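You operate a simulated robot arm through the tools that you are given. There is no shell and no other tool. Be economical: measure what you need, move in short steps, check, and stop when the job is done.

Carry out the task below with a simulated robot arm. There is one attempt and no reset: what you move stays moved.

JOB
Fold both bath towels and push them back against the brown batten.
Fine: the teal one in three, short end first; the cream one in two.
Where things are to end (x, y in the base frame): bath towel within 0.03 m of [0.67, 0.4]; bath towel within 0.03 m of [0.46, 0.61].

It is judged by the outcome, as a careful person would: the job done as asked, and still so three seconds after it is handed in. It fails if anything else is knocked over, pushed out of place, dropped, spilled or broken. Flat cloth is picked up by pressing the open fingertips on it (5 to 10 N) and closing them slowly along it; thin cloth reads only 2 to 8 mm in the jaws.

ROBOT AND FRAMES
A 7-joint arm with a two-finger parallel gripper, fixed in place. Base frame: the origin is at the foot of the arm, x ahead of it, y to its left, z up; the work surface is at about z = 0.74. Units: m, degrees, N and s.
With the tool pointing down near the work surface it reaches from about 0.34 to 0.76 m from the base axis. Its first joint turns from -115.0 to 115.0 degrees. Payload 3.91 kg.
The TCP is the grasp point between the finger pads, 0.03 m short of the fingertips. In the tool frame z runs along the fingers and y along their closing line. The gripper opens to 0.11 m. The fingers are 0.02 m wide and 0.01 m thick; the gripper's body (0.048 by 0.112 m) begins 0.055 m behind the TCP.
Orientation is told as [roll, pitch, yaw] about the base's x, y, z axes, in that order, counted from this pose: with the fingers straight down and closing along the base's y, the tool's x points along the base's -x, its y along +y and its z along -z.

CONTROLS
- The arm moves only by the tool jog_arm. Its argument "targets" is a list of rows, each a list of 7 numbers: the shift along the tool's x, y, z in units of 25 mm (1.0 is 25 mm), then the turn, a rotation vector about the tool's x, y, z in units of 8 degrees (1.0 is 8 degrees), then the closure in counts, from 0 (fully open) to 255 (shut). In form: [[tx, ty, tz, wx, wy, wz, hand], ...]. A call has 1 to 20 rows; each row shifts and turns the commanded pose from where the row before left it, along the tool's axes as they then stand. A call with a number of a shift or a turn outside -1 to 1 is refused whole. A row lasts 0.2 s, in which the tool goes at most 0.05 m and 8.6 degrees; a call with a longer step from one row to the next is refused whole, and so is a gripper value outside its range. Where a pose cannot be reached the arm comes as near as it can. A force on the tool above 50 N (or 10 N above the force at the start of the call, whichever is more), or a blocked arm, ends the call early, and 0.2 s more pass. Each finger travels about 0.108 m/s and halts on what it meets, pressing with about 36 N; the grip force reading is that of the motor and also rises with nothing between the fingers. The clock runs only during rows and for 0.2 s after the last one: add rows that do not move to give the fingers time. It gives the time, the measured TCP pose, the force on the tool (base axes), the opening and the grip force at its end, in the units of the frame above (readings bear some noise), with the torque about the TCP (base axes, N m) and any sound that the robot's microphone picked up, and new pictures: "views" is both (left out), scene, wrist or none.
- Cameras (640 x 400 px; columns grow to the right, rows downward): "scene" is fixed at [0.209, -0.6547, 1.4449]; the picture's right is [0.94, -0.35, 0.00], its down [-0.12, -0.32, -0.94] and it looks along [0.32, 0.88, -0.34] (base axes); focal length 367 px, centre (320, 200). "wrist" rides on the gripper at [0.072, 0.017, -0.103] in the tool frame; the picture's right is [-0.23, 0.97, 0.00], its down [-0.76, -0.18, -0.62] and it looks along [-0.61, -0.14, 0.78] (tool axes); focal length 222 px, centre (320, 200). There is no depth. A picture from a camera that has moved, and an enlarged one, comes with that camera's place and axes in the base frame and with its lens. The place of the scene camera against the robot may be out by one fixed shift of up to 0.018 m in any direction.
- lift_body(by): slides the trunk up (or, below 0, down) by that many m; the arm rides with it, the base frame stays. It gives what a move gives, with no picture.
- enlarge(camera, box): a new picture of the part [left, top, right, bottom] of that camera's present view, enlarged. No time passes.
- hand_in(): hands the job in; it is judged then, once.

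Go step by step. Nothing tells you positions but the pictures and the camera data: compare them with the known pose of the tool, close in by small moves and look again before you grip or let go. The budget is 120 turns and 200 pictures, counting those below and the enlarged ones. Unless the task says otherwise, let go and move clear before handing in, and close with one line.

The tools are called after "Call:" as a command line: name --pt "numbers of a row" for each row, then --argument value for the rest, lists and objects as JSON in quotes. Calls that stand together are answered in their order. jog_arm: Moves the arm, as the interface text tells. Its arguments: {"type":"object","properties":{"targets":{"type":"array","items":{"type":"array","items":{"type":"number"}}},"views":{"type":"string","enum":["both","scene","wrist","none"]}},"required":["targets"]} The other tools are called the same way: lift_body (by) slides the trunk up or down; enlarge (camera, box) takes an enlarged picture of a part of a camera's view; hand_in () hands the job in.

At the start:

```text
clock: 0.0
position: [0.5033, 0.2039, 1.1745]
tool_rot: [0.1, 0.0, 0.0]
contact_force: [-0.7, 0.0, 1.0]
moment: [0.0, 0.01, 0.0]
opening: 0.1097
gripper_force: 0.1
trunk travel left (down, up): [-0.65, 0.34]
```

scene: 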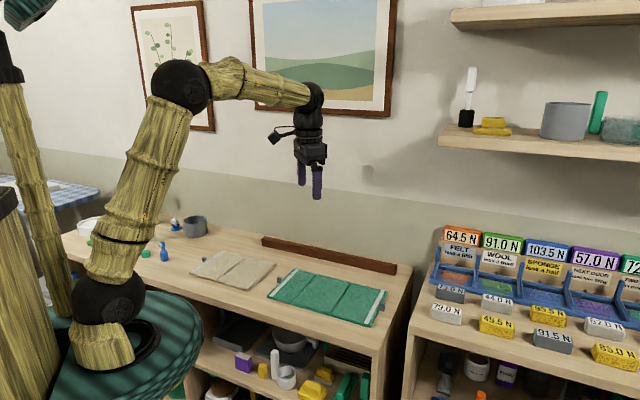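
wrist: 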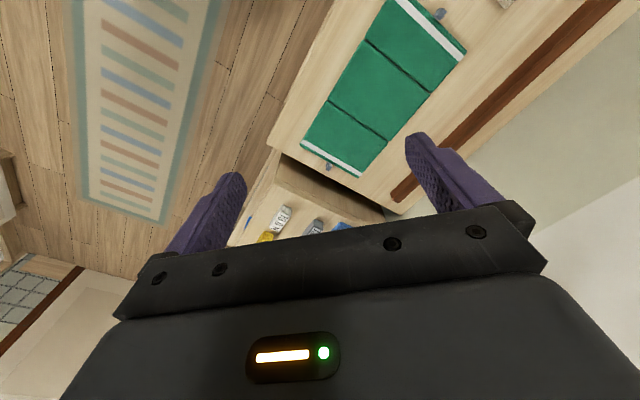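

I see a teal towel with white end bands and two creases and a cream one with one crease, with a brown batten behind them. First I'll take enlarged pictures to measure them.

Call:
enlarge --camera "scene" --box '[160, 220, 420, 340]'

Call:
enlarge --camera "wrist" --box '[260, 0, 640, 220]'

```text
2.46 times, centred on (290, 280) of scene
camera zoom: at [0.209, -0.6547, 1.4449], right [0.94, -0.35, 0.0], down [-0.12, -0.32, -0.94], along [0.32, 0.88, -0.34], focal length 902 px, centre (394, 3)
```

zoom: 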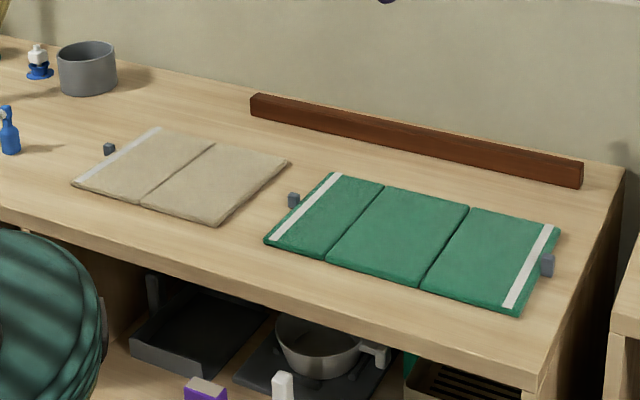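

```text
1.68 times, centred on (450, 110) of wrist
camera zoom: at [0.431, 0.2218, 1.2783], right [0.23, 0.97, 0.0], down [0.76, -0.18, 0.62], along [0.61, -0.14, -0.78], focal length 374 px, centre (101, 352)
```

zoom: 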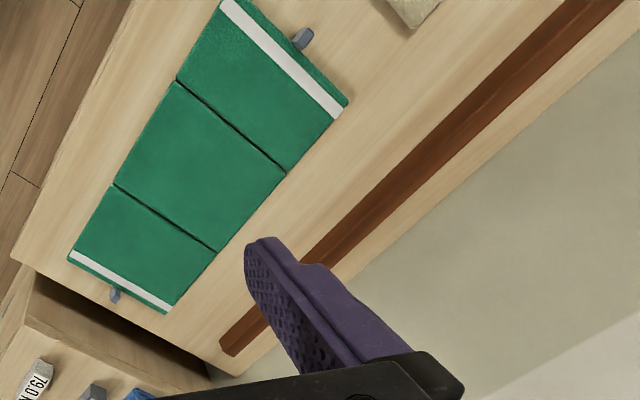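

The teal towel has a short left panel, with creases running at about 45° in base x/y and a small grey tab at each end. Its middle panel is centred near (0.59, 0.32). The cream right half is near (0.38, 0.53). I'll move above the teal's left tab and turn 45° for a closer look.

Call:
jog_arm --pt "0.132 0.944 0.76 0 0 0 0" --pt "0.132 0.944 0.76 0 0 0 0" --pt "0.132 0.944 0.76 0 0 0 0" --pt "0.132 0.944 0.76 0 0 0 0" --pt "0.132 0.944 0.76 0 0 0 0" --pt "0.132 0.944 0.76 0 0 0 0" --pt "0.132 0.944 0.76 0 0 0 0" --pt "0.132 0.944 0.76 0 0 0 0" --pt "0.132 0.944 0.76 0 0 0 0" --pt "0.132 0.944 0.76 0 0 0 0" --pt "0 0 0 0 0 0.9375 0" --pt "0 0 0 0 0 0.9375 0" --pt "0 0 0 0 0 0.9375 0" --pt "0 0 0 0 0 0.9375 0" --pt "0 0 0 0 0 0.9375 0" --pt "0 0 0 0 0 0.9375 0" --pt "0 0 0 0 0 0 0"

```text
clock: 3.6
position: [0.4701, 0.4389, 0.9851]
tool_rot: [0.0, 0.0, -45.1]
contact_force: [0.6, -0.2, -0.9]
moment: [-0.02, 0.01, -0.03]
opening: 0.11
gripper_force: 0.1
trunk travel left (down, up): [-0.65, 0.34]
camera wrist: at [0.4312, 0.5044, 1.0889], right [0.85, 0.53, 0.0], down [0.41, -0.66, 0.62], along [0.33, -0.53, -0.78], focal length 222 px, centre (320, 200)
```

scene: 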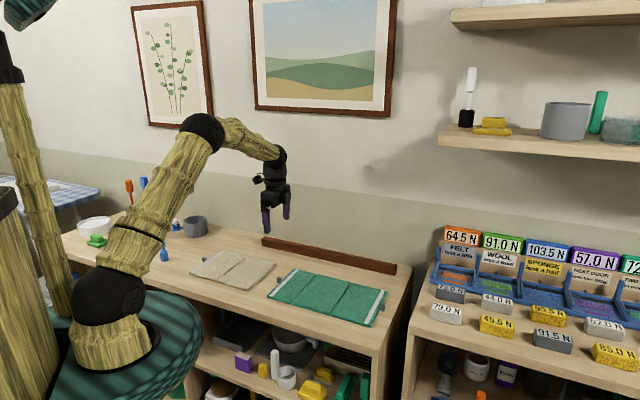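
wrist: 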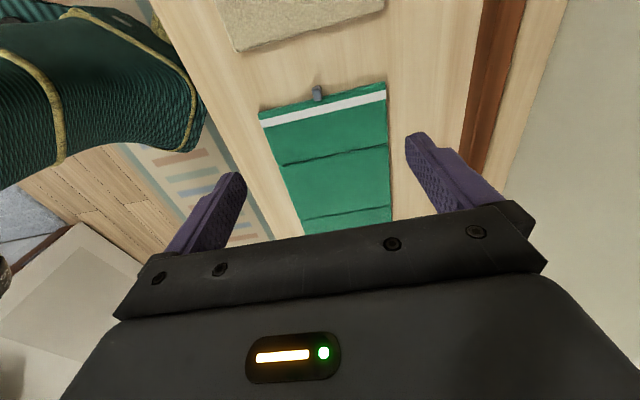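

Call:
enlarge --camera "wrist" --box '[220, 0, 460, 240]'

Call:
enlarge --camera "scene" --box '[260, 255, 400, 335]'

```text
1.67 times, centred on (340, 120) of wrist
camera zoom: at [0.4312, 0.5044, 1.0889], right [0.85, 0.53, 0.0], down [0.41, -0.66, 0.62], along [0.33, -0.53, -0.78], focal length 370 px, centre (287, 333)
```

zoom: 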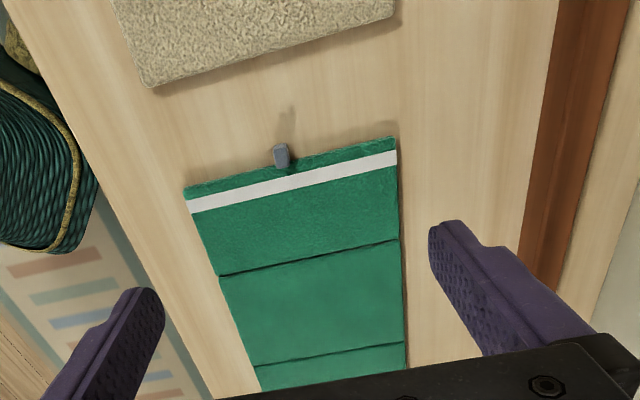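

```text
4.57 times, centred on (330, 295) of scene
camera zoom: at [0.209, -0.6547, 1.4449], right [0.94, -0.35, 0.0], down [-0.12, -0.32, -0.94], along [0.32, 0.88, -0.34], focal length 1676 px, centre (274, -234)
```

zoom: 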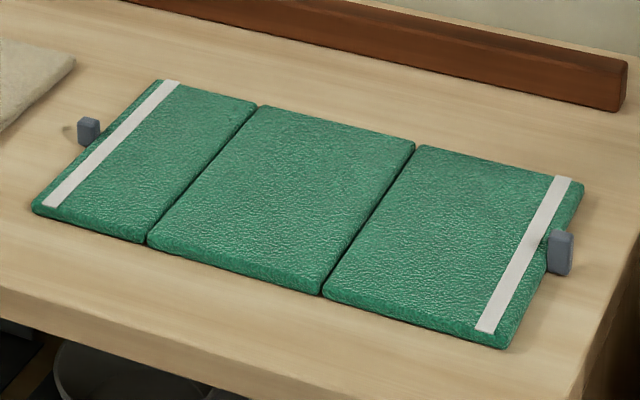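

The towels look like thick hinged panels with small upright grey tabs at the ends, and the teal tab is at about (0.469, 0.437), right under the tool. I'll narrow the fingers and come down most of the way for another look.

Call:
jog_arm --pt "0.1 0 0.94 0 0 0 150" --pt "0 0 0.94 0 0 0 150" --pt "0 0 0.94 0 0 0 150" --pt "0 0 0.94 0 0 0 150" --pt "0 0 0.94 0 0 0 150" --pt "0 0 0.94 0 0 0 150" --pt "0 0 0.9 0 0 0 150" --pt "0 0 0 0 0 0 150"

Call:
enlarge --camera "wrist" --box '[200, 50, 480, 225]'

Call:
enlarge --camera "scene" --box '[220, 230, 340, 305]'

```text
clock: 5.4
position: [0.4686, 0.4423, 0.8192]
tool_rot: [0.0, 0.0, -45.1]
contact_force: [1.1, -0.3, 0.3]
moment: [0.0, -0.02, 0.01]
opening: 0.0452
gripper_force: 0.1
trunk travel left (down, up): [-0.65, 0.34]
camera wrist: at [0.4293, 0.5056, 0.9237], right [0.85, 0.53, 0.0], down [0.41, -0.66, 0.62], along [0.33, -0.53, -0.78], focal length 222 px, centre (320, 200)
```

scene: 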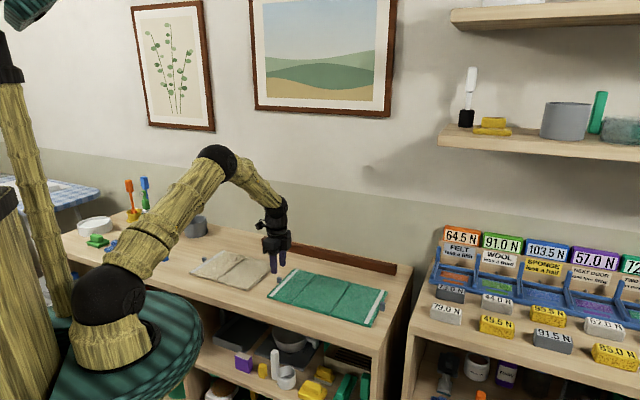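
wrist: 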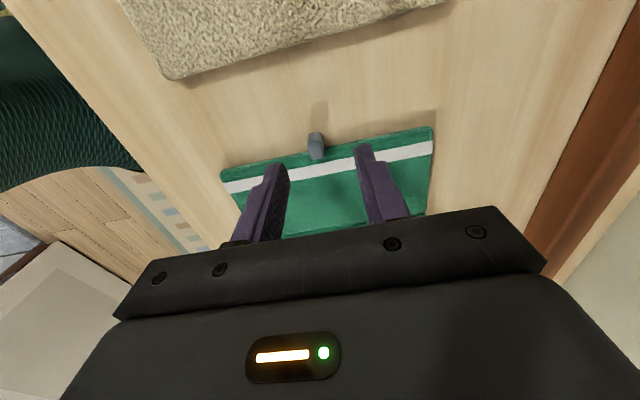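

```text
2.29 times, centred on (340, 138) of wrist
camera zoom: at [0.4293, 0.5056, 0.9237], right [0.85, 0.53, 0.0], down [0.41, -0.66, 0.62], along [0.33, -0.53, -0.78], focal length 508 px, centre (274, 343)
```

zoom: 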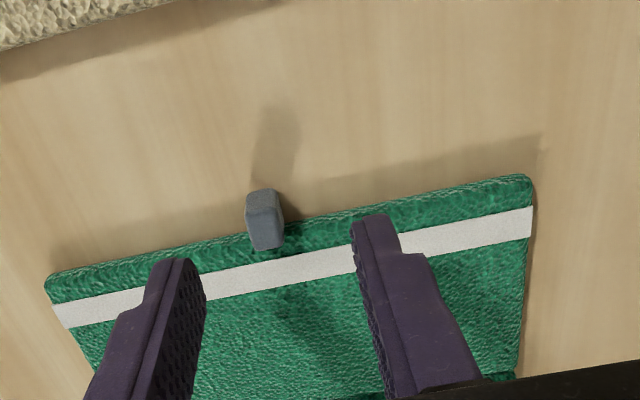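

```text
5.33 times, centred on (280, 268) of scene
camera zoom: at [0.209, -0.6547, 1.4449], right [0.94, -0.35, 0.0], down [-0.12, -0.32, -0.94], along [0.32, 0.88, -0.34], focal length 1955 px, centre (533, -160)
```

zoom: 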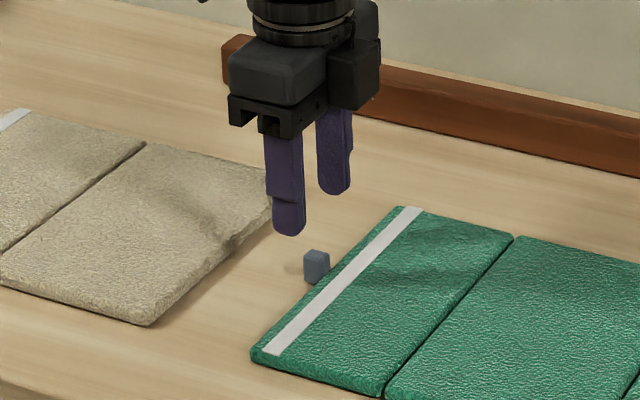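

The tab is centred around (0.470, 0.434). I'll correct by about 4 mm, descend with the fingertips just above the table, and close on it gently.

Call:
jog_arm --pt "-0.14 -0.17 0.4 0 0 0 150" --pt "0 0 0.5 0 0 0 150" --pt "0 0 0.4 0 0 0 150" --pt "0 0 0.35 0 0 0 150" --pt "0 0 0 0 0 0 150"

Call:
enlarge --camera "scene" --box '[220, 230, 340, 305]'

Call:
enlarge --camera "wrist" --box '[220, 50, 420, 200]'

```text
clock: 6.6
position: [0.4682, 0.4368, 0.7812]
tool_rot: [0.1, 0.0, -45.0]
contact_force: [-0.3, -1.1, 9.7]
moment: [-0.25, 0.13, -0.02]
opening: 0.0454
gripper_force: 0.5
trunk travel left (down, up): [-0.65, 0.34]
camera wrist: at [0.4284, 0.5006, 0.8847], right [0.85, 0.53, 0.0], down [0.41, -0.67, 0.62], along [0.33, -0.53, -0.78], focal length 222 px, centre (320, 200)
```

scene: 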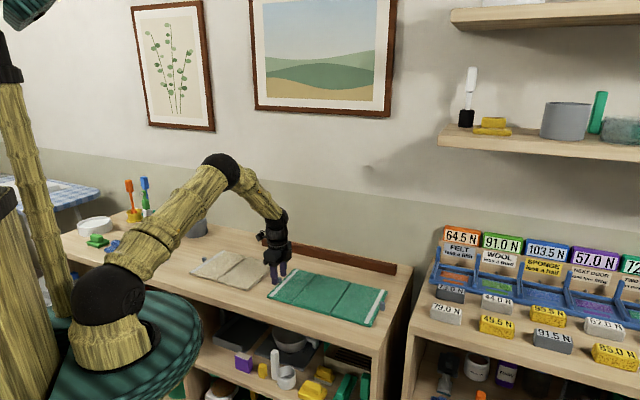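
wrist: 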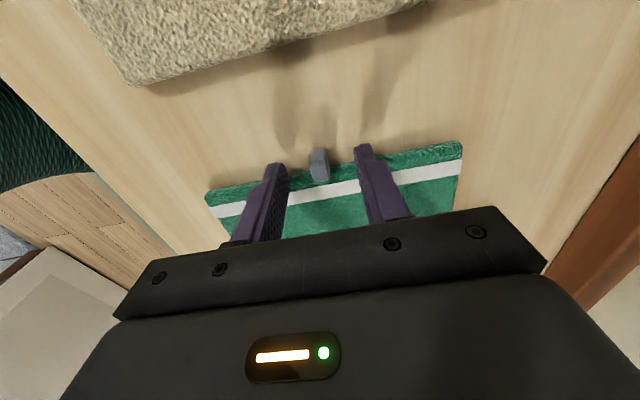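

```text
5.33 times, centred on (280, 268) of scene
camera zoom: at [0.209, -0.6547, 1.4449], right [0.94, -0.35, 0.0], down [-0.12, -0.32, -0.94], along [0.32, 0.88, -0.34], focal length 1955 px, centre (533, -160)
```

zoom: 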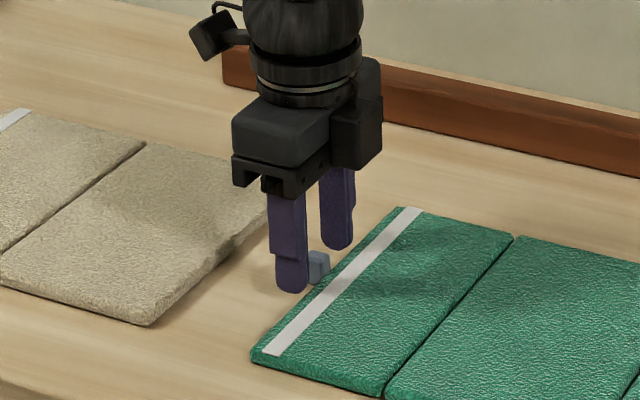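

```text
2.67 times, centred on (320, 125) of wrist
camera zoom: at [0.4284, 0.5006, 0.8847], right [0.85, 0.53, 0.0], down [0.41, -0.67, 0.62], along [0.33, -0.53, -0.78], focal length 592 px, centre (320, 400)
```

zoom: 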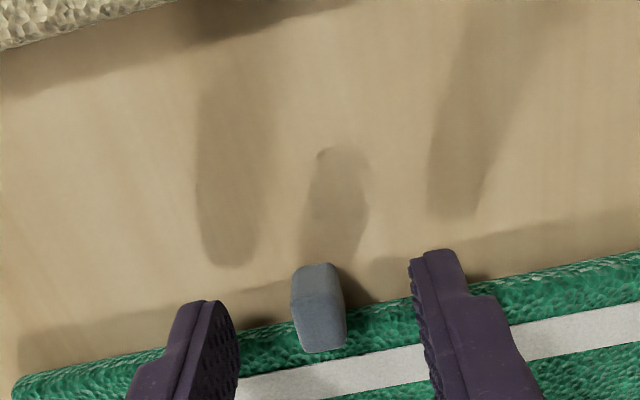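

The fingertips touch the towel edge on either side of the tab with about 10 N. I'll shift 5 mm outward, go slightly deeper, and close slowly.

Call:
jog_arm --pt "0 0 -0.12 0 0 0 150" --pt "0.2 0 0 0 0 0 150" --pt "0 0 0.2 0 0 0 150" --pt "0 0 0 0 0 0 170" --pt "0 0 0 0 0 0 190" --pt "0 0 0 0 0 0 205" --pt "0 0 0 0 0 0 220" --pt "0 0 0 0 0 0 235" --pt "0 0 0 0 0 0 235"

Call:
enlarge --camera "wrist" --box '[220, 50, 420, 200]'

```text
clock: 8.6
position: [0.4649, 0.4394, 0.7768]
tool_rot: [0.0, 0.0, -45.0]
contact_force: [0.5, 1.5, 0.4]
moment: [0.04, 0.02, -0.06]
opening: 0.0111
gripper_force: 35.9
trunk travel left (down, up): [-0.65, 0.34]
camera wrist: at [0.4253, 0.504, 0.8808], right [0.85, 0.53, 0.0], down [0.41, -0.66, 0.62], along [0.33, -0.53, -0.78], focal length 222 px, centre (320, 200)
```

scene: 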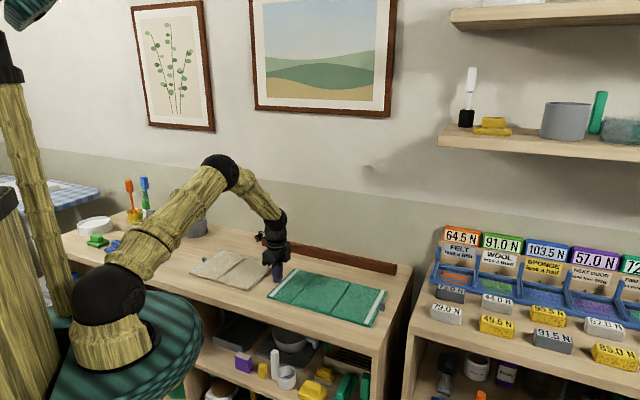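
wrist: 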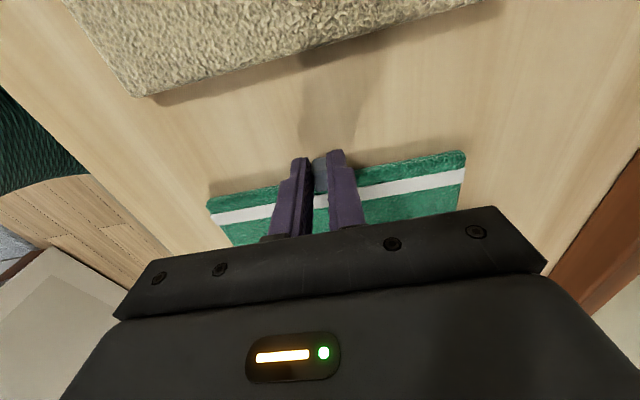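

```text
2.67 times, centred on (320, 125) of wrist
camera zoom: at [0.4253, 0.504, 0.8808], right [0.85, 0.53, 0.0], down [0.41, -0.66, 0.62], along [0.33, -0.53, -0.78], focal length 592 px, centre (320, 400)
```

zoom: 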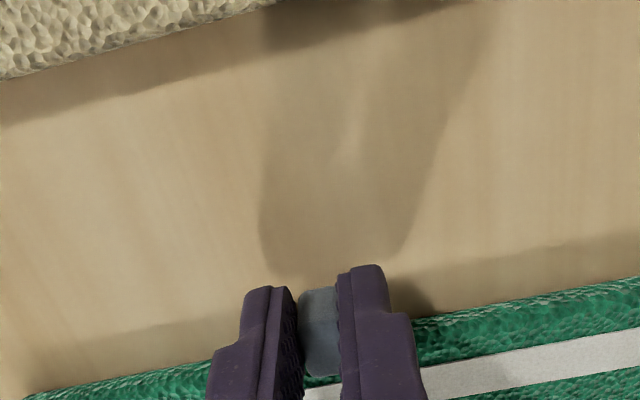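

The tab is gripped at 11 mm. Next I'll swing the short panel up along an arc about the first crease, about half way, and check.

Call:
jog_arm --pt "-0.08 0 -0.57 0 0.3 0 240" --pt "-0.13 0 -0.56 0 0.3 0 240" --pt "-0.19 0 -0.55 0 0.3 0 240" --pt "-0.24 0 -0.54 0 0.3 0 240" --pt "-0.29 0 -0.51 0 0.3 0 240" --pt "-0.34 0 -0.48 0 0.3 0 240"

Call:
enlarge --camera "scene" --box '[220, 200, 400, 330]'

```text
clock: 10.0
position: [0.4933, 0.4124, 0.8524]
tool_rot: [0.0, 14.5, -45.0]
contact_force: [0.2, 0.2, -2.3]
moment: [0.2, 0.23, -0.03]
opening: 0.0111
gripper_force: 35.3
trunk travel left (down, up): [-0.65, 0.34]
camera wrist: at [0.4737, 0.4566, 0.9721], right [0.84, 0.53, -0.06], down [0.51, -0.76, 0.41], along [0.18, -0.38, -0.91], focal length 222 px, centre (320, 200)
```

scene: 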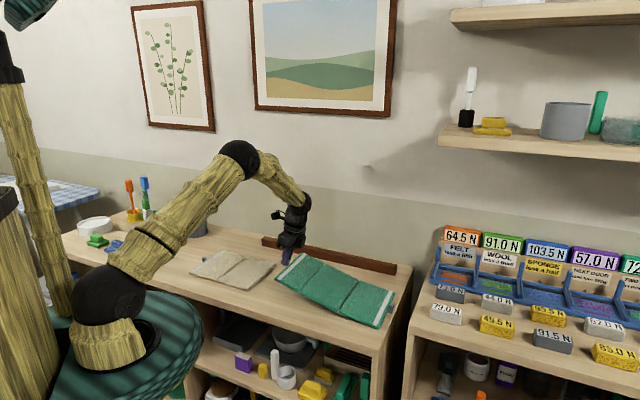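
wrist: 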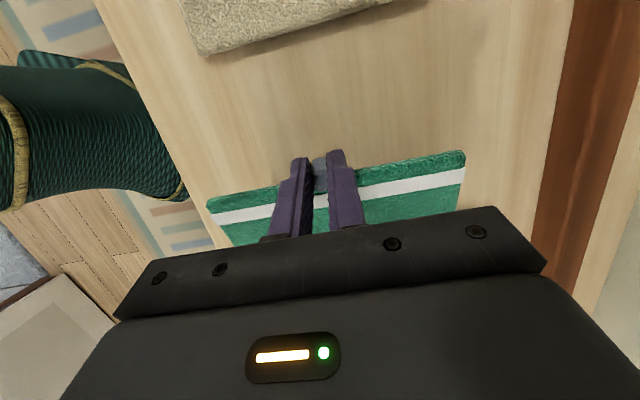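

```text
3.08 times, centred on (310, 265) of scene
camera zoom: at [0.209, -0.6547, 1.4449], right [0.94, -0.35, 0.0], down [-0.12, -0.32, -0.94], along [0.32, 0.88, -0.34], focal length 1128 px, centre (351, 0)
```

zoom: 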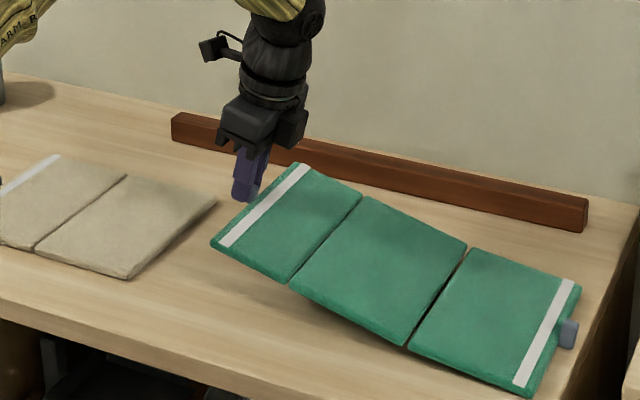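

The grip is stiff, so the panel turns only with the tool and the middle panel has lifted too. I'll check whether a softer closure lets the tab pivot between the pads.

Call:
jog_arm --pt "0 0 0 0 0 0 231" --pt "0 0 0 0 0 0 231" --pt "0 0 0 0 0 0 231" --views "none"

Call:
enlarge --camera "scene" --box '[220, 200, 400, 330]'

```text
clock: 10.8
position: [0.4934, 0.4126, 0.8539]
tool_rot: [0.0, 14.4, -45.0]
contact_force: [0.6, -0.8, -2.0]
moment: [0.04, 0.04, -0.04]
opening: 0.0118
gripper_force: 20.1
trunk travel left (down, up): [-0.65, 0.34]
```

```text
3.08 times, centred on (310, 265) of scene
camera zoom: at [0.209, -0.6547, 1.4449], right [0.94, -0.35, 0.0], down [-0.12, -0.32, -0.94], along [0.32, 0.88, -0.34], focal length 1128 px, centre (351, 0)
```

zoom: 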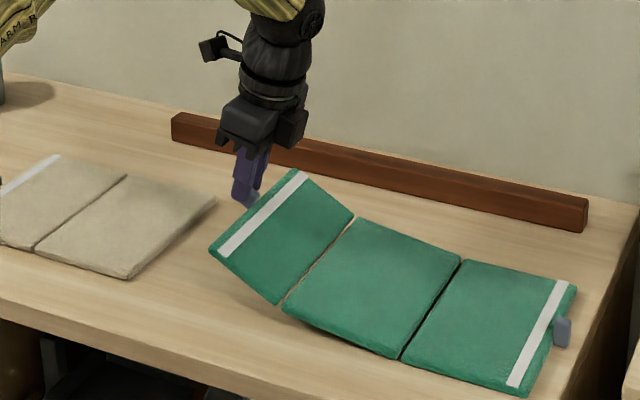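

At 20 N the tab pivots and the middle panel settles back flat. I'll carry on along the arc with the soft grip.

Call:
jog_arm --pt "-0.38 0 -0.45 0 0.3 0 230" --pt "0 0 0 0 0 0 230" --pt "-0.43 0 -0.42 0 0.3 0 230" --pt "0 0 0 0 0 0 230" --pt "-0.47 0 -0.38 0 0.3 0 230" --pt "0 0 0 0 0 0 230" --views "wrist"

Call:
enlarge --camera "scene" --box '[220, 200, 400, 330]'

```text
clock: 12.2
position: [0.5211, 0.3831, 0.8749]
tool_rot: [-0.1, 21.7, -45.0]
contact_force: [0.8, 1.8, 1.7]
moment: [0.0, -0.07, 0.1]
opening: 0.0115
gripper_force: 20.5
trunk travel left (down, up): [-0.65, 0.34]
camera wrist: at [0.5121, 0.4177, 0.998], right [0.84, 0.54, -0.08], down [0.54, -0.79, 0.3], along [0.1, -0.29, -0.95], focal length 222 px, centre (320, 200)
```

wrist: 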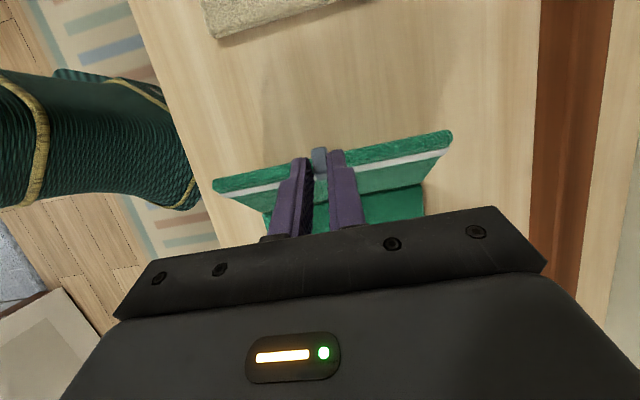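

```text
3.08 times, centred on (310, 265) of scene
camera zoom: at [0.209, -0.6547, 1.4449], right [0.94, -0.35, 0.0], down [-0.12, -0.32, -0.94], along [0.32, 0.88, -0.34], focal length 1128 px, centre (351, 0)
```

zoom: 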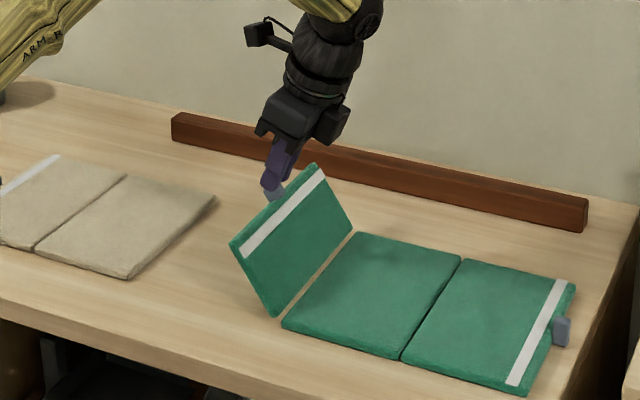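

The fold is working: the short panel is up about 65° with the middle flat. I'll continue past vertical.

Call:
jog_arm --pt "-0.5 0 -0.33 0 0.3 0 230" --pt "0 0 0 0 0 0 230" --pt "-0.53 0 -0.29 0 0.3 0 230" --pt "0 0 0 0 0 0 230" --pt "-0.56 0 -0.24 0 0.3 0 230" --pt "0 0 0 0 0 0 230" --pt "-0.57 0 -0.19 0 0.3 0 230" --pt "0 0 0 0 0 0 230" --pt "-0.59 0 -0.13 0 0.3 0 230" --pt "0 0 0 0 0 0 230" --views "wrist"

Call:
enlarge --camera "scene" --box '[220, 200, 400, 330]'

```text
clock: 14.4
position: [0.574, 0.3304, 0.8684]
tool_rot: [-0.1, 33.4, -44.9]
contact_force: [0.0, -0.8, -0.9]
moment: [-0.02, -0.11, -0.09]
opening: 0.0117
gripper_force: 36.0
trunk travel left (down, up): [-0.65, 0.34]
camera wrist: at [0.5831, 0.3467, 0.9952], right [0.82, 0.55, -0.13], down [0.57, -0.82, 0.1], along [-0.05, -0.15, -0.99], focal length 222 px, centre (320, 200)
```

wrist: 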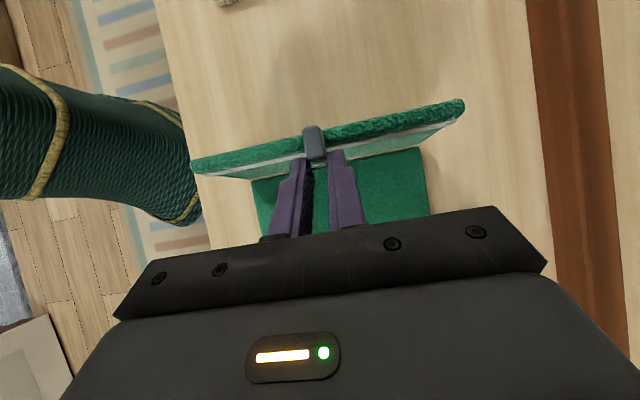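

```text
3.08 times, centred on (310, 265) of scene
camera zoom: at [0.209, -0.6547, 1.4449], right [0.94, -0.35, 0.0], down [-0.12, -0.32, -0.94], along [0.32, 0.88, -0.34], focal length 1128 px, centre (351, 0)
```

zoom: 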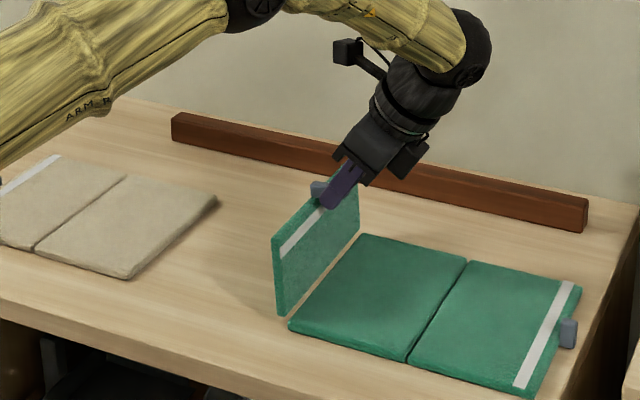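

The panel is about vertical (the towel slid about 3 cm inward while lifted, so the crease is further in than planned). I'll continue pulling over the top with the tilt held fixed.

Call:
jog_arm --pt "-0.37 0 -0.2 0 0 0 231" --pt "0 0 0 0 0 0 231" --pt "-0.4 0 -0.15 0 0 0 231" --pt "0 0 0 0 0 0 231" --pt "-0.43 0 -0.12 0 0 0 231" --pt "0 0 0 0 0 0 231" --views "wrist"

Call:
enlarge --camera "scene" --box '[220, 200, 400, 330]'

```text
clock: 15.8
position: [0.5968, 0.3111, 0.8642]
tool_rot: [0.1, 33.6, -44.9]
contact_force: [-0.7, -0.9, -0.2]
moment: [-0.03, 0.01, -0.02]
opening: 0.0118
gripper_force: 9.9
trunk travel left (down, up): [-0.65, 0.34]
camera wrist: at [0.606, 0.3253, 0.99], right [0.82, 0.55, -0.13], down [0.57, -0.82, 0.1], along [-0.05, -0.15, -0.99], focal length 222 px, centre (320, 200)
```

wrist: 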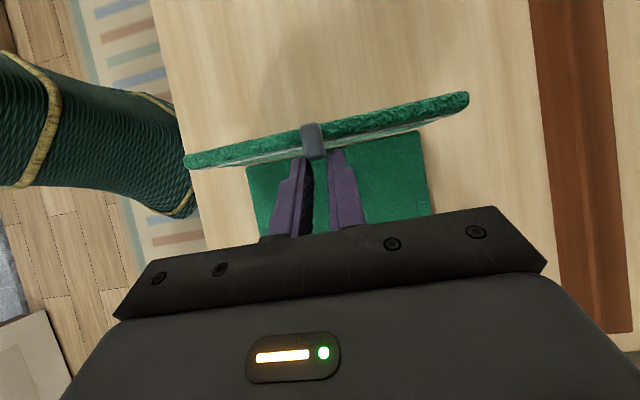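

```text
3.08 times, centred on (310, 265) of scene
camera zoom: at [0.209, -0.6547, 1.4449], right [0.94, -0.35, 0.0], down [-0.12, -0.32, -0.94], along [0.32, 0.88, -0.34], focal length 1128 px, centre (351, 0)
```

zoom: 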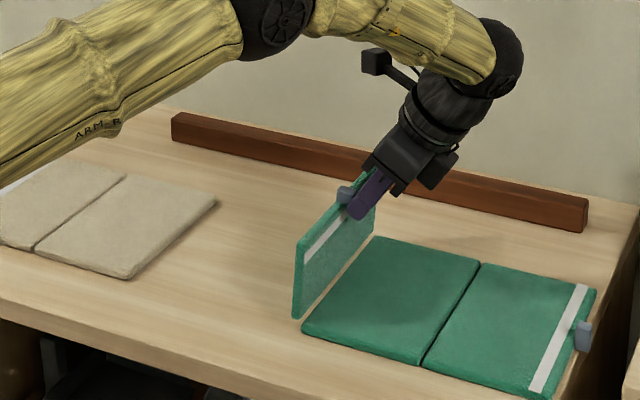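

The panel stays upright and the towel is dragged instead, because the held tab resists pivoting. I'll grip firmly and rotate the tool and panel together about the crease.

Call:
jog_arm --pt "0 0 0 0 0 0 240" --pt "0 0 0 0 0 0 240" --pt "-0.45 0 -0.17 0 0.75 0 240" --pt "-0.45 0 -0.17 0 0.75 0 240" --pt "-0.45 0 -0.17 0 0.75 0 240" --pt "0 0 0 0 0 0 240" --views "wrist"

Call:
enlarge --camera "scene" --box '[220, 200, 400, 330]'

```text
clock: 17.2
position: [0.6197, 0.2852, 0.8519]
tool_rot: [-0.1, 51.7, -44.9]
contact_force: [-1.0, 0.4, -1.8]
moment: [0.01, -0.02, 0.0]
opening: 0.0115
gripper_force: 36.1
trunk travel left (down, up): [-0.65, 0.34]
camera wrist: at [0.6573, 0.2725, 0.9725], right [0.79, 0.59, -0.18], down [0.55, -0.81, -0.21], along [-0.27, 0.07, -0.96], focal length 222 px, centre (320, 200)
```

wrist: 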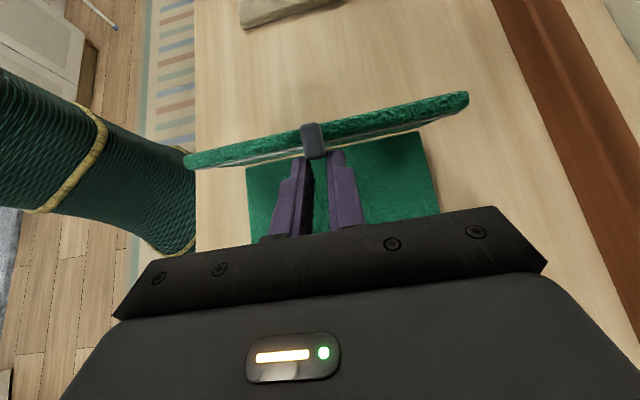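

```text
3.08 times, centred on (310, 265) of scene
camera zoom: at [0.209, -0.6547, 1.4449], right [0.94, -0.35, 0.0], down [-0.12, -0.32, -0.94], along [0.32, 0.88, -0.34], focal length 1128 px, centre (351, 0)
```

zoom: 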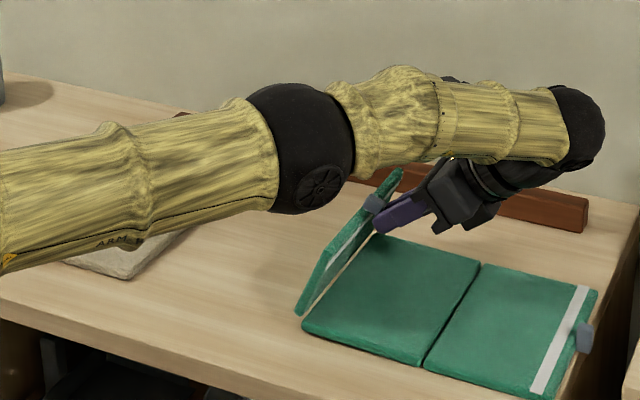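

The panel is now leaning well over (~110°). Two more steps, then I'll open slightly and back the fingers out.

Call:
jog_arm --pt "-0.45 0 -0.17 0 0.75 0 240" --pt "-0.45 0 -0.17 0 0.75 0 240" --pt "0 0 0 0 0 0 240" --pt "0 0 0 0 0 0 200" --pt "0 0 0 0 0 0 190" --pt "0 0 -0.6 0 0 0 190" --pt "0 0 -0.8 0 0 0 190" --pt "0 0 -0.8 0 0 0 190" --pt "0 0 -0.8 0 0 0 190" --pt "0 0 0 0 0 0 190" --views "wrist"

Call:
enlarge --camera "scene" --box '[220, 200, 400, 330]'

```text
clock: 19.4
position: [0.6199, 0.2262, 0.8652]
tool_rot: [0.0, 63.6, -45.0]
contact_force: [0.4, -0.5, 0.4]
moment: [-0.02, 0.01, 0.0]
opening: 0.028
gripper_force: 0.1
out of reach, approached as far as the arm can: row 1, 2, 6, 7, 8, 9
trunk travel left (down, up): [-0.65, 0.34]
camera wrist: at [0.6738, 0.1963, 0.9766], right [0.76, 0.62, -0.2], down [0.51, -0.76, -0.41], along [-0.41, 0.2, -0.89], focal length 222 px, centre (320, 200)
```

wrist: 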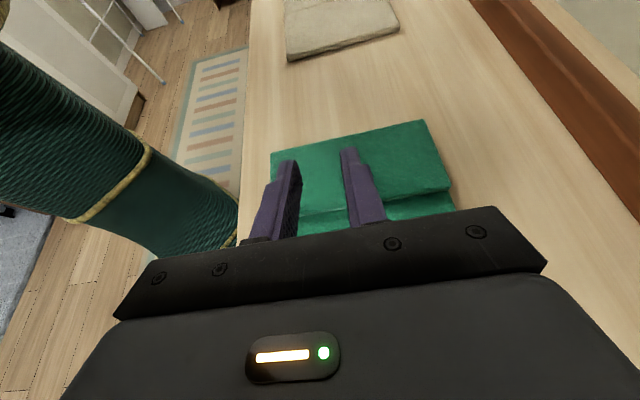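

```text
3.08 times, centred on (310, 265) of scene
camera zoom: at [0.209, -0.6547, 1.4449], right [0.94, -0.35, 0.0], down [-0.12, -0.32, -0.94], along [0.32, 0.88, -0.34], focal length 1128 px, centre (351, 0)
```

zoom: 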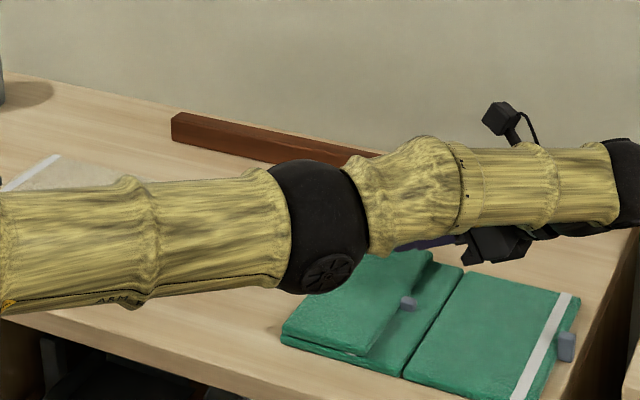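

The short panel is folded over onto the middle. I'll raise the trunk for clearance, straighten the tool, and look again.

Call:
lift_body --by 0.12

Call:
jog_arm --pt "0 0 0 0 -0.994 0 190" --pt "0 0 0 0 -0.994 0 190" --pt "0 0 0 0 -0.994 0 190" --pt "0 0 0 0 -0.994 0 190" --pt "0 0 0 0 -0.994 0 190" --pt "0 0 0 0 -0.994 0 190" --pt "0 0 0 0 -0.994 0 190" --pt "0 0 0 0 -0.994 0 190" --pt "0 0 0 0 0 0 150"

Call:
enlarge --camera "scene" --box '[220, 200, 420, 340]'

```text
clock: 20.9
position: [0.6187, 0.2264, 0.9856]
tool_rot: [0.0, 63.6, -45.0]
contact_force: [0.0, -0.4, -0.3]
moment: [0.0, -0.02, -0.01]
opening: 0.0282
gripper_force: 0.0
trunk travel left (down, up): [-0.77, 0.22]
```

```text
clock: 22.9
position: [0.7148, 0.2498, 0.9809]
tool_rot: [-0.1, 0.0, -45.0]
contact_force: [-0.1, 0.0, 0.4]
moment: [0.0, -0.02, -0.02]
opening: 0.0456
gripper_force: 0.1
out of reach, approached as far as the arm can: row 1, 2, 3, 4, 5, 6, 7, 8
trunk travel left (down, up): [-0.77, 0.22]
camera wrist: at [0.6757, 0.315, 1.0848], right [0.85, 0.53, 0.0], down [0.41, -0.66, 0.62], along [0.33, -0.53, -0.78], focal length 222 px, centre (320, 200)
```

scene: 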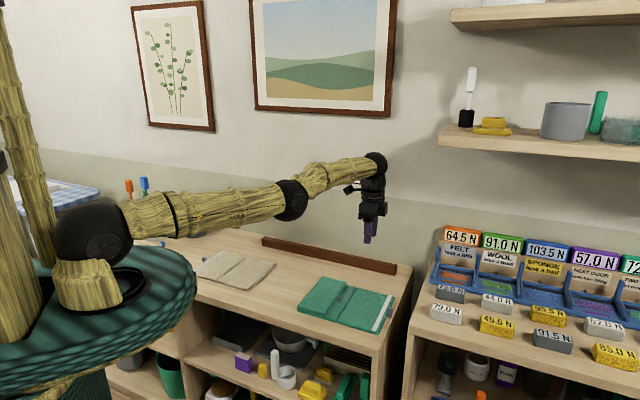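
wrist: 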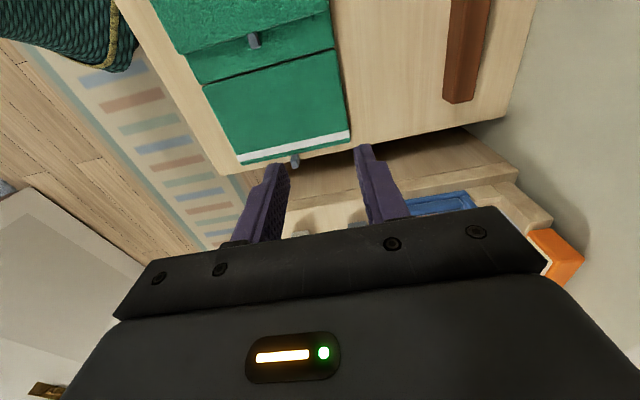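

```text
2.86 times, centred on (320, 270) of scene
camera zoom: at [0.209, -0.6547, 1.4449], right [0.94, -0.35, 0.0], down [-0.12, -0.32, -0.94], along [0.32, 0.88, -0.34], focal length 1048 px, centre (320, 0)
```

zoom: 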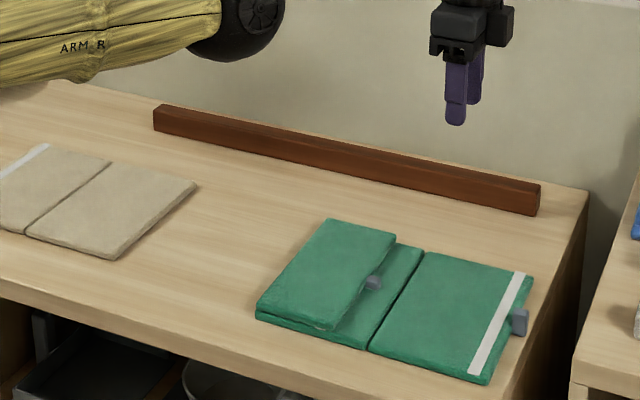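

The right tab is at about (0.735, 0.140). I'll move above it, then lower the trunk back, which brings the tool to about 0.86 m.

Call:
jog_arm --pt "-0.82 -0.615 0 0 0 0 150" --pt "-0.82 -0.615 0 0 0 0 150" --pt "-0.82 -0.615 0 0 0 0 150" --pt "-0.82 -0.615 0 0 0 0 150" --pt "0 0 0 0 0 0 150" --views "none"

Call:
lift_body --by -0.12

Call:
enlarge --camera "wrist" --box '[200, 50, 480, 225]'

Call:
enlarge --camera "scene" --box '[300, 230, 420, 330]'

```text
clock: 24.1
position: [0.7449, 0.153, 0.9797]
tool_rot: [-0.2, 0.1, -45.0]
contact_force: [-0.1, 0.6, -0.1]
moment: [-0.01, -0.02, -0.03]
opening: 0.0453
gripper_force: 0.1
out of reach, approached as far as the arm can: row 1, 2, 3
trunk travel left (down, up): [-0.77, 0.22]
```

```text
clock: 25.6
position: [0.7434, 0.1527, 0.8587]
tool_rot: [-0.1, 0.0, -45.0]
contact_force: [1.1, 0.2, 0.2]
moment: [-0.01, -0.02, 0.05]
opening: 0.0454
gripper_force: 0.1
trunk travel left (down, up): [-0.65, 0.34]
```

```text
2.29 times, centred on (340, 138) of wrist
camera zoom: at [0.7049, 0.2171, 0.9632], right [0.85, 0.53, 0.0], down [0.41, -0.66, 0.62], along [0.33, -0.53, -0.78], focal length 508 px, centre (274, 343)
```

zoom: 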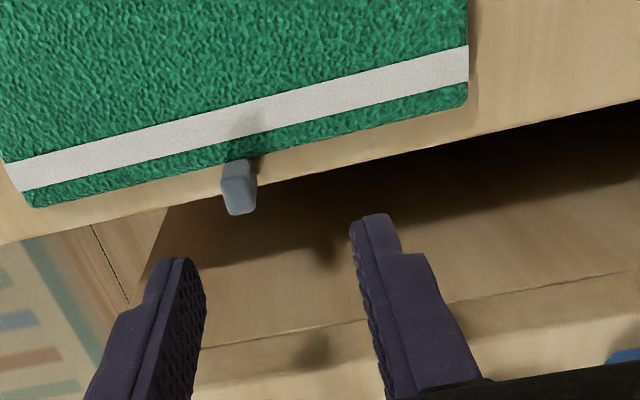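

```text
4.00 times, centred on (360, 280) of scene
camera zoom: at [0.209, -0.6547, 1.4449], right [0.94, -0.35, 0.0], down [-0.12, -0.32, -0.94], along [0.32, 0.88, -0.34], focal length 1466 px, centre (160, -120)
```

zoom: 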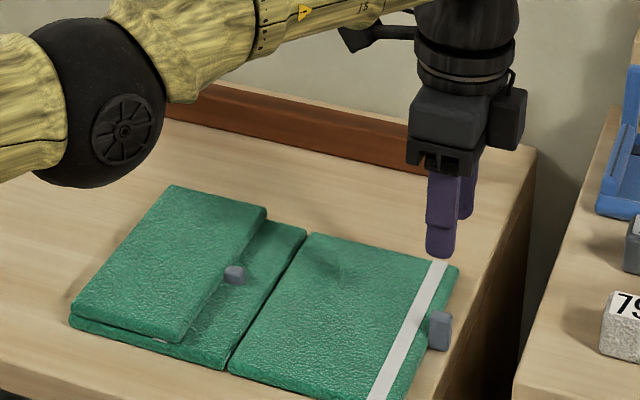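

The tab centre is at about (0.736, 0.138), slightly to the left of the fingers. I'll shift and descend around it.

Call:
jog_arm --pt "-0.25 -0.63 0 0 0 0 150" --pt "0 0 0.8 0 0 0 150" --pt "0 0 0.8 0 0 0 150" --pt "0 0 0.6 0 0 0 150" --pt "0 0 0.5 0 0 0 150" --pt "0 0 0 0 0 0 150" --views "none"

Call:
enlarge --camera "wrist" --box '[220, 50, 420, 200]'

Call:
enlarge --camera "scene" --box '[320, 250, 420, 330]'

```text
clock: 27.0
position: [0.7482, 0.1389, 0.7913]
tool_rot: [0.0, 0.1, -44.9]
contact_force: [0.1, 1.0, 0.3]
moment: [0.01, -0.03, 0.02]
opening: 0.0455
gripper_force: 0.1
out of reach, approached as far as the arm can: row 1
trunk travel left (down, up): [-0.65, 0.34]
```

```text
2.67 times, centred on (320, 125) of wrist
camera zoom: at [0.7075, 0.2026, 0.8954], right [0.85, 0.53, 0.0], down [0.41, -0.66, 0.62], along [0.33, -0.53, -0.78], focal length 592 px, centre (320, 400)
```

zoom: 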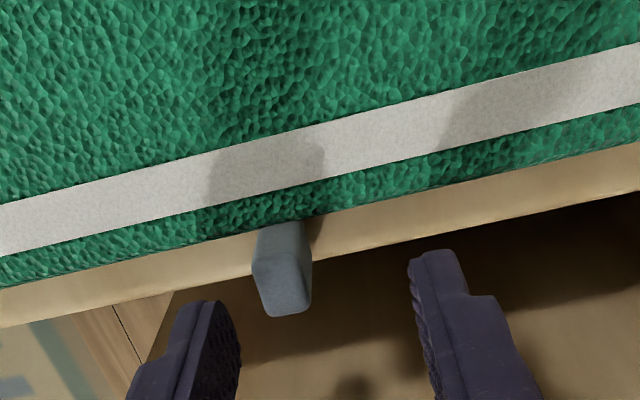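

```text
5.00 times, centred on (370, 290) of scene
camera zoom: at [0.209, -0.6547, 1.4449], right [0.94, -0.35, 0.0], down [-0.12, -0.32, -0.94], along [0.32, 0.88, -0.34], focal length 1833 px, centre (70, -250)
```

zoom: 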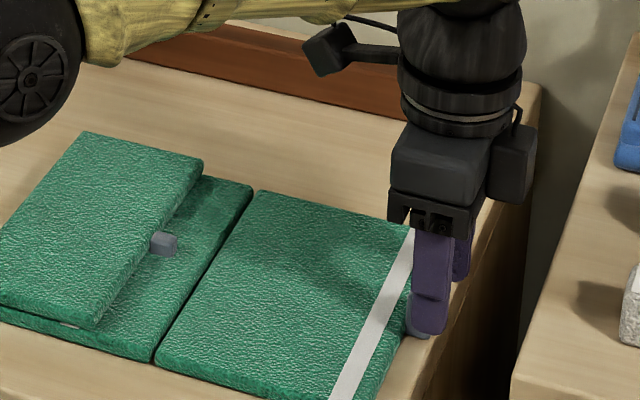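

The tool needs about 10 mm toward the tab and 5 mm inward. I'll correct, descend, and close.

Call:
jog_arm --pt "0.2 -0.4 0 0 0 0 150" --pt "0 0 0.3 0 0 0 150" --pt "0 0 0.27 0 0 0 150" --pt "0 0 0 0 0 0 150" --views "none"

Call:
enlarge --camera "wrist" --box '[220, 50, 420, 200]'

```text
clock: 28.0
position: [0.7366, 0.1356, 0.7782]
tool_rot: [-0.1, 0.1, -45.1]
contact_force: [0.1, -0.5, 0.8]
moment: [0.0, -0.02, 0.01]
opening: 0.0455
gripper_force: 0.0
trunk travel left (down, up): [-0.65, 0.34]
```

```text
2.67 times, centred on (320, 125) of wrist
camera zoom: at [0.6967, 0.2001, 0.8813], right [0.85, 0.53, 0.0], down [0.41, -0.66, 0.62], along [0.33, -0.53, -0.78], focal length 592 px, centre (320, 400)
```

zoom: 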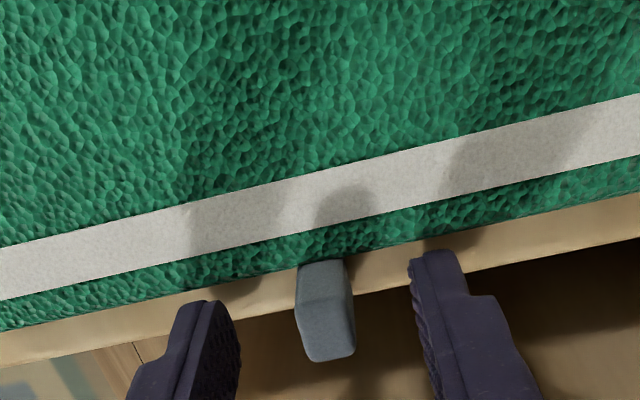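

The fingers straddle the tab without contact. I'll close, soften the grip, and start the arc about the second crease.

Call:
jog_arm --pt "0 0 0 0 0 0 180" --pt "0 0 0 0 0 0 205" --pt "0 0 0 0 0 0 225" --pt "0 0 0 0 0 0 231" --pt "0 0 0 0 0 0 231" --pt "0.11 0 -0.75 0 -0.45 0 231" --pt "0 0 0 0 0 0 230" --pt "0.17 0 -0.75 0 -0.45 0 230" --pt "0 0 0 0 0 0 230" --pt "0.22 0 -0.74 0 -0.45 0 230" --pt "0 0 0 0 0 0 230" --views "wrist"

Call:
enlarge --camera "scene" --box '[270, 210, 430, 330]'

```text
clock: 30.4
position: [0.7263, 0.1465, 0.8312]
tool_rot: [-0.1, -10.8, -45.1]
contact_force: [-0.4, -0.3, -1.6]
moment: [-0.11, -0.15, -0.04]
opening: 0.0113
gripper_force: 36.0
trunk travel left (down, up): [-0.65, 0.34]
camera wrist: at [0.673, 0.2241, 0.919], right [0.85, 0.53, 0.04], down [0.32, -0.57, 0.75], along [0.42, -0.63, -0.65], focal length 222 px, centre (320, 200)
```

wrist: 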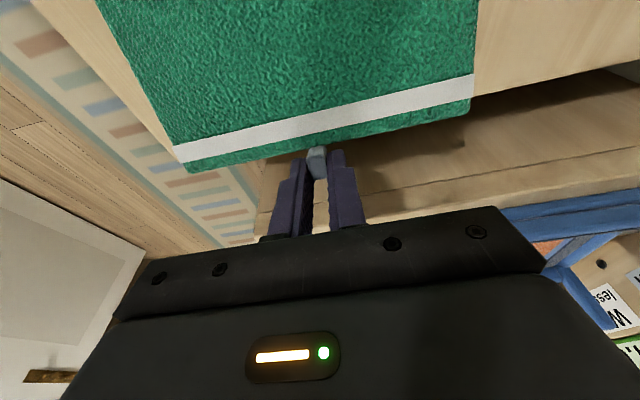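

```text
3.33 times, centred on (350, 270) of scene
camera zoom: at [0.209, -0.6547, 1.4449], right [0.94, -0.35, 0.0], down [-0.12, -0.32, -0.94], along [0.32, 0.88, -0.34], focal length 1222 px, centre (220, -33)
```

zoom: 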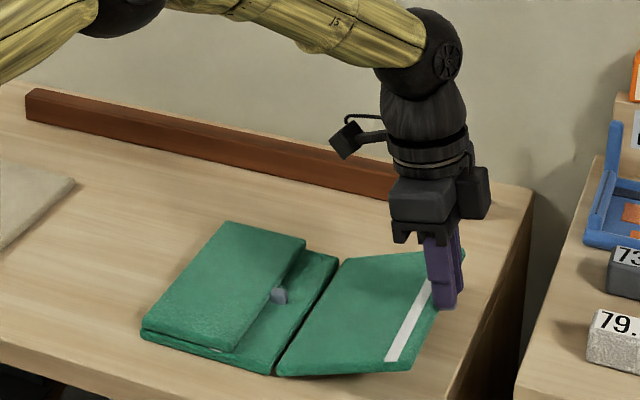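

The panel is lifting properly. Continuing the arc with a slightly softer grip.

Call:
jog_arm --pt "0 0 0 0 0 0 229" --pt "0.28 0 -0.72 0 -0.45 0 229" --pt "0 0 0 0 0 0 229" --pt "0.33 0 -0.7 0 -0.45 0 229" --pt "0 0 0 0 0 0 229" --pt "0.38 0 -0.68 0 -0.45 0 229" --pt "0 0 0 0 0 0 229" --pt "0.44 0 -0.65 0 -0.45 0 229" --pt "0 0 0 0 0 0 229" --views "wrist"

Call:
enlarge --camera "scene" --box '[270, 210, 430, 330]'

```text
clock: 32.4
position: [0.6887, 0.1855, 0.8876]
tool_rot: [-0.1, -25.1, -45.1]
contact_force: [-0.2, -1.7, -0.8]
moment: [-0.06, 0.02, 0.01]
opening: 0.0118
gripper_force: 1.0
trunk travel left (down, up): [-0.65, 0.34]
camera wrist: at [0.6228, 0.2752, 0.9511], right [0.83, 0.54, 0.1], down [0.17, -0.42, 0.89], along [0.52, -0.72, -0.45], focal length 222 px, centre (320, 200)
```

wrist: 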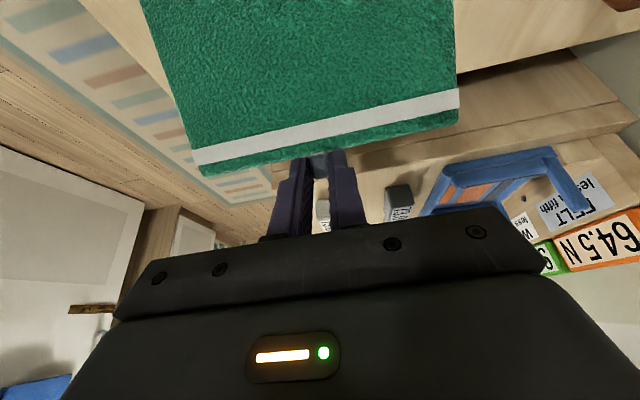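

```text
3.33 times, centred on (350, 270) of scene
camera zoom: at [0.209, -0.6547, 1.4449], right [0.94, -0.35, 0.0], down [-0.12, -0.32, -0.94], along [0.32, 0.88, -0.34], focal length 1222 px, centre (220, -33)
```

zoom: 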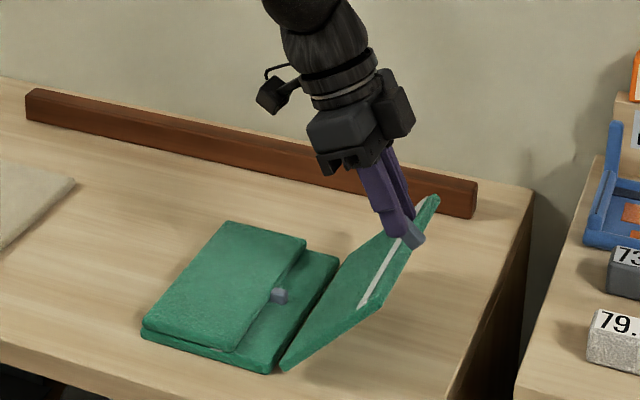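

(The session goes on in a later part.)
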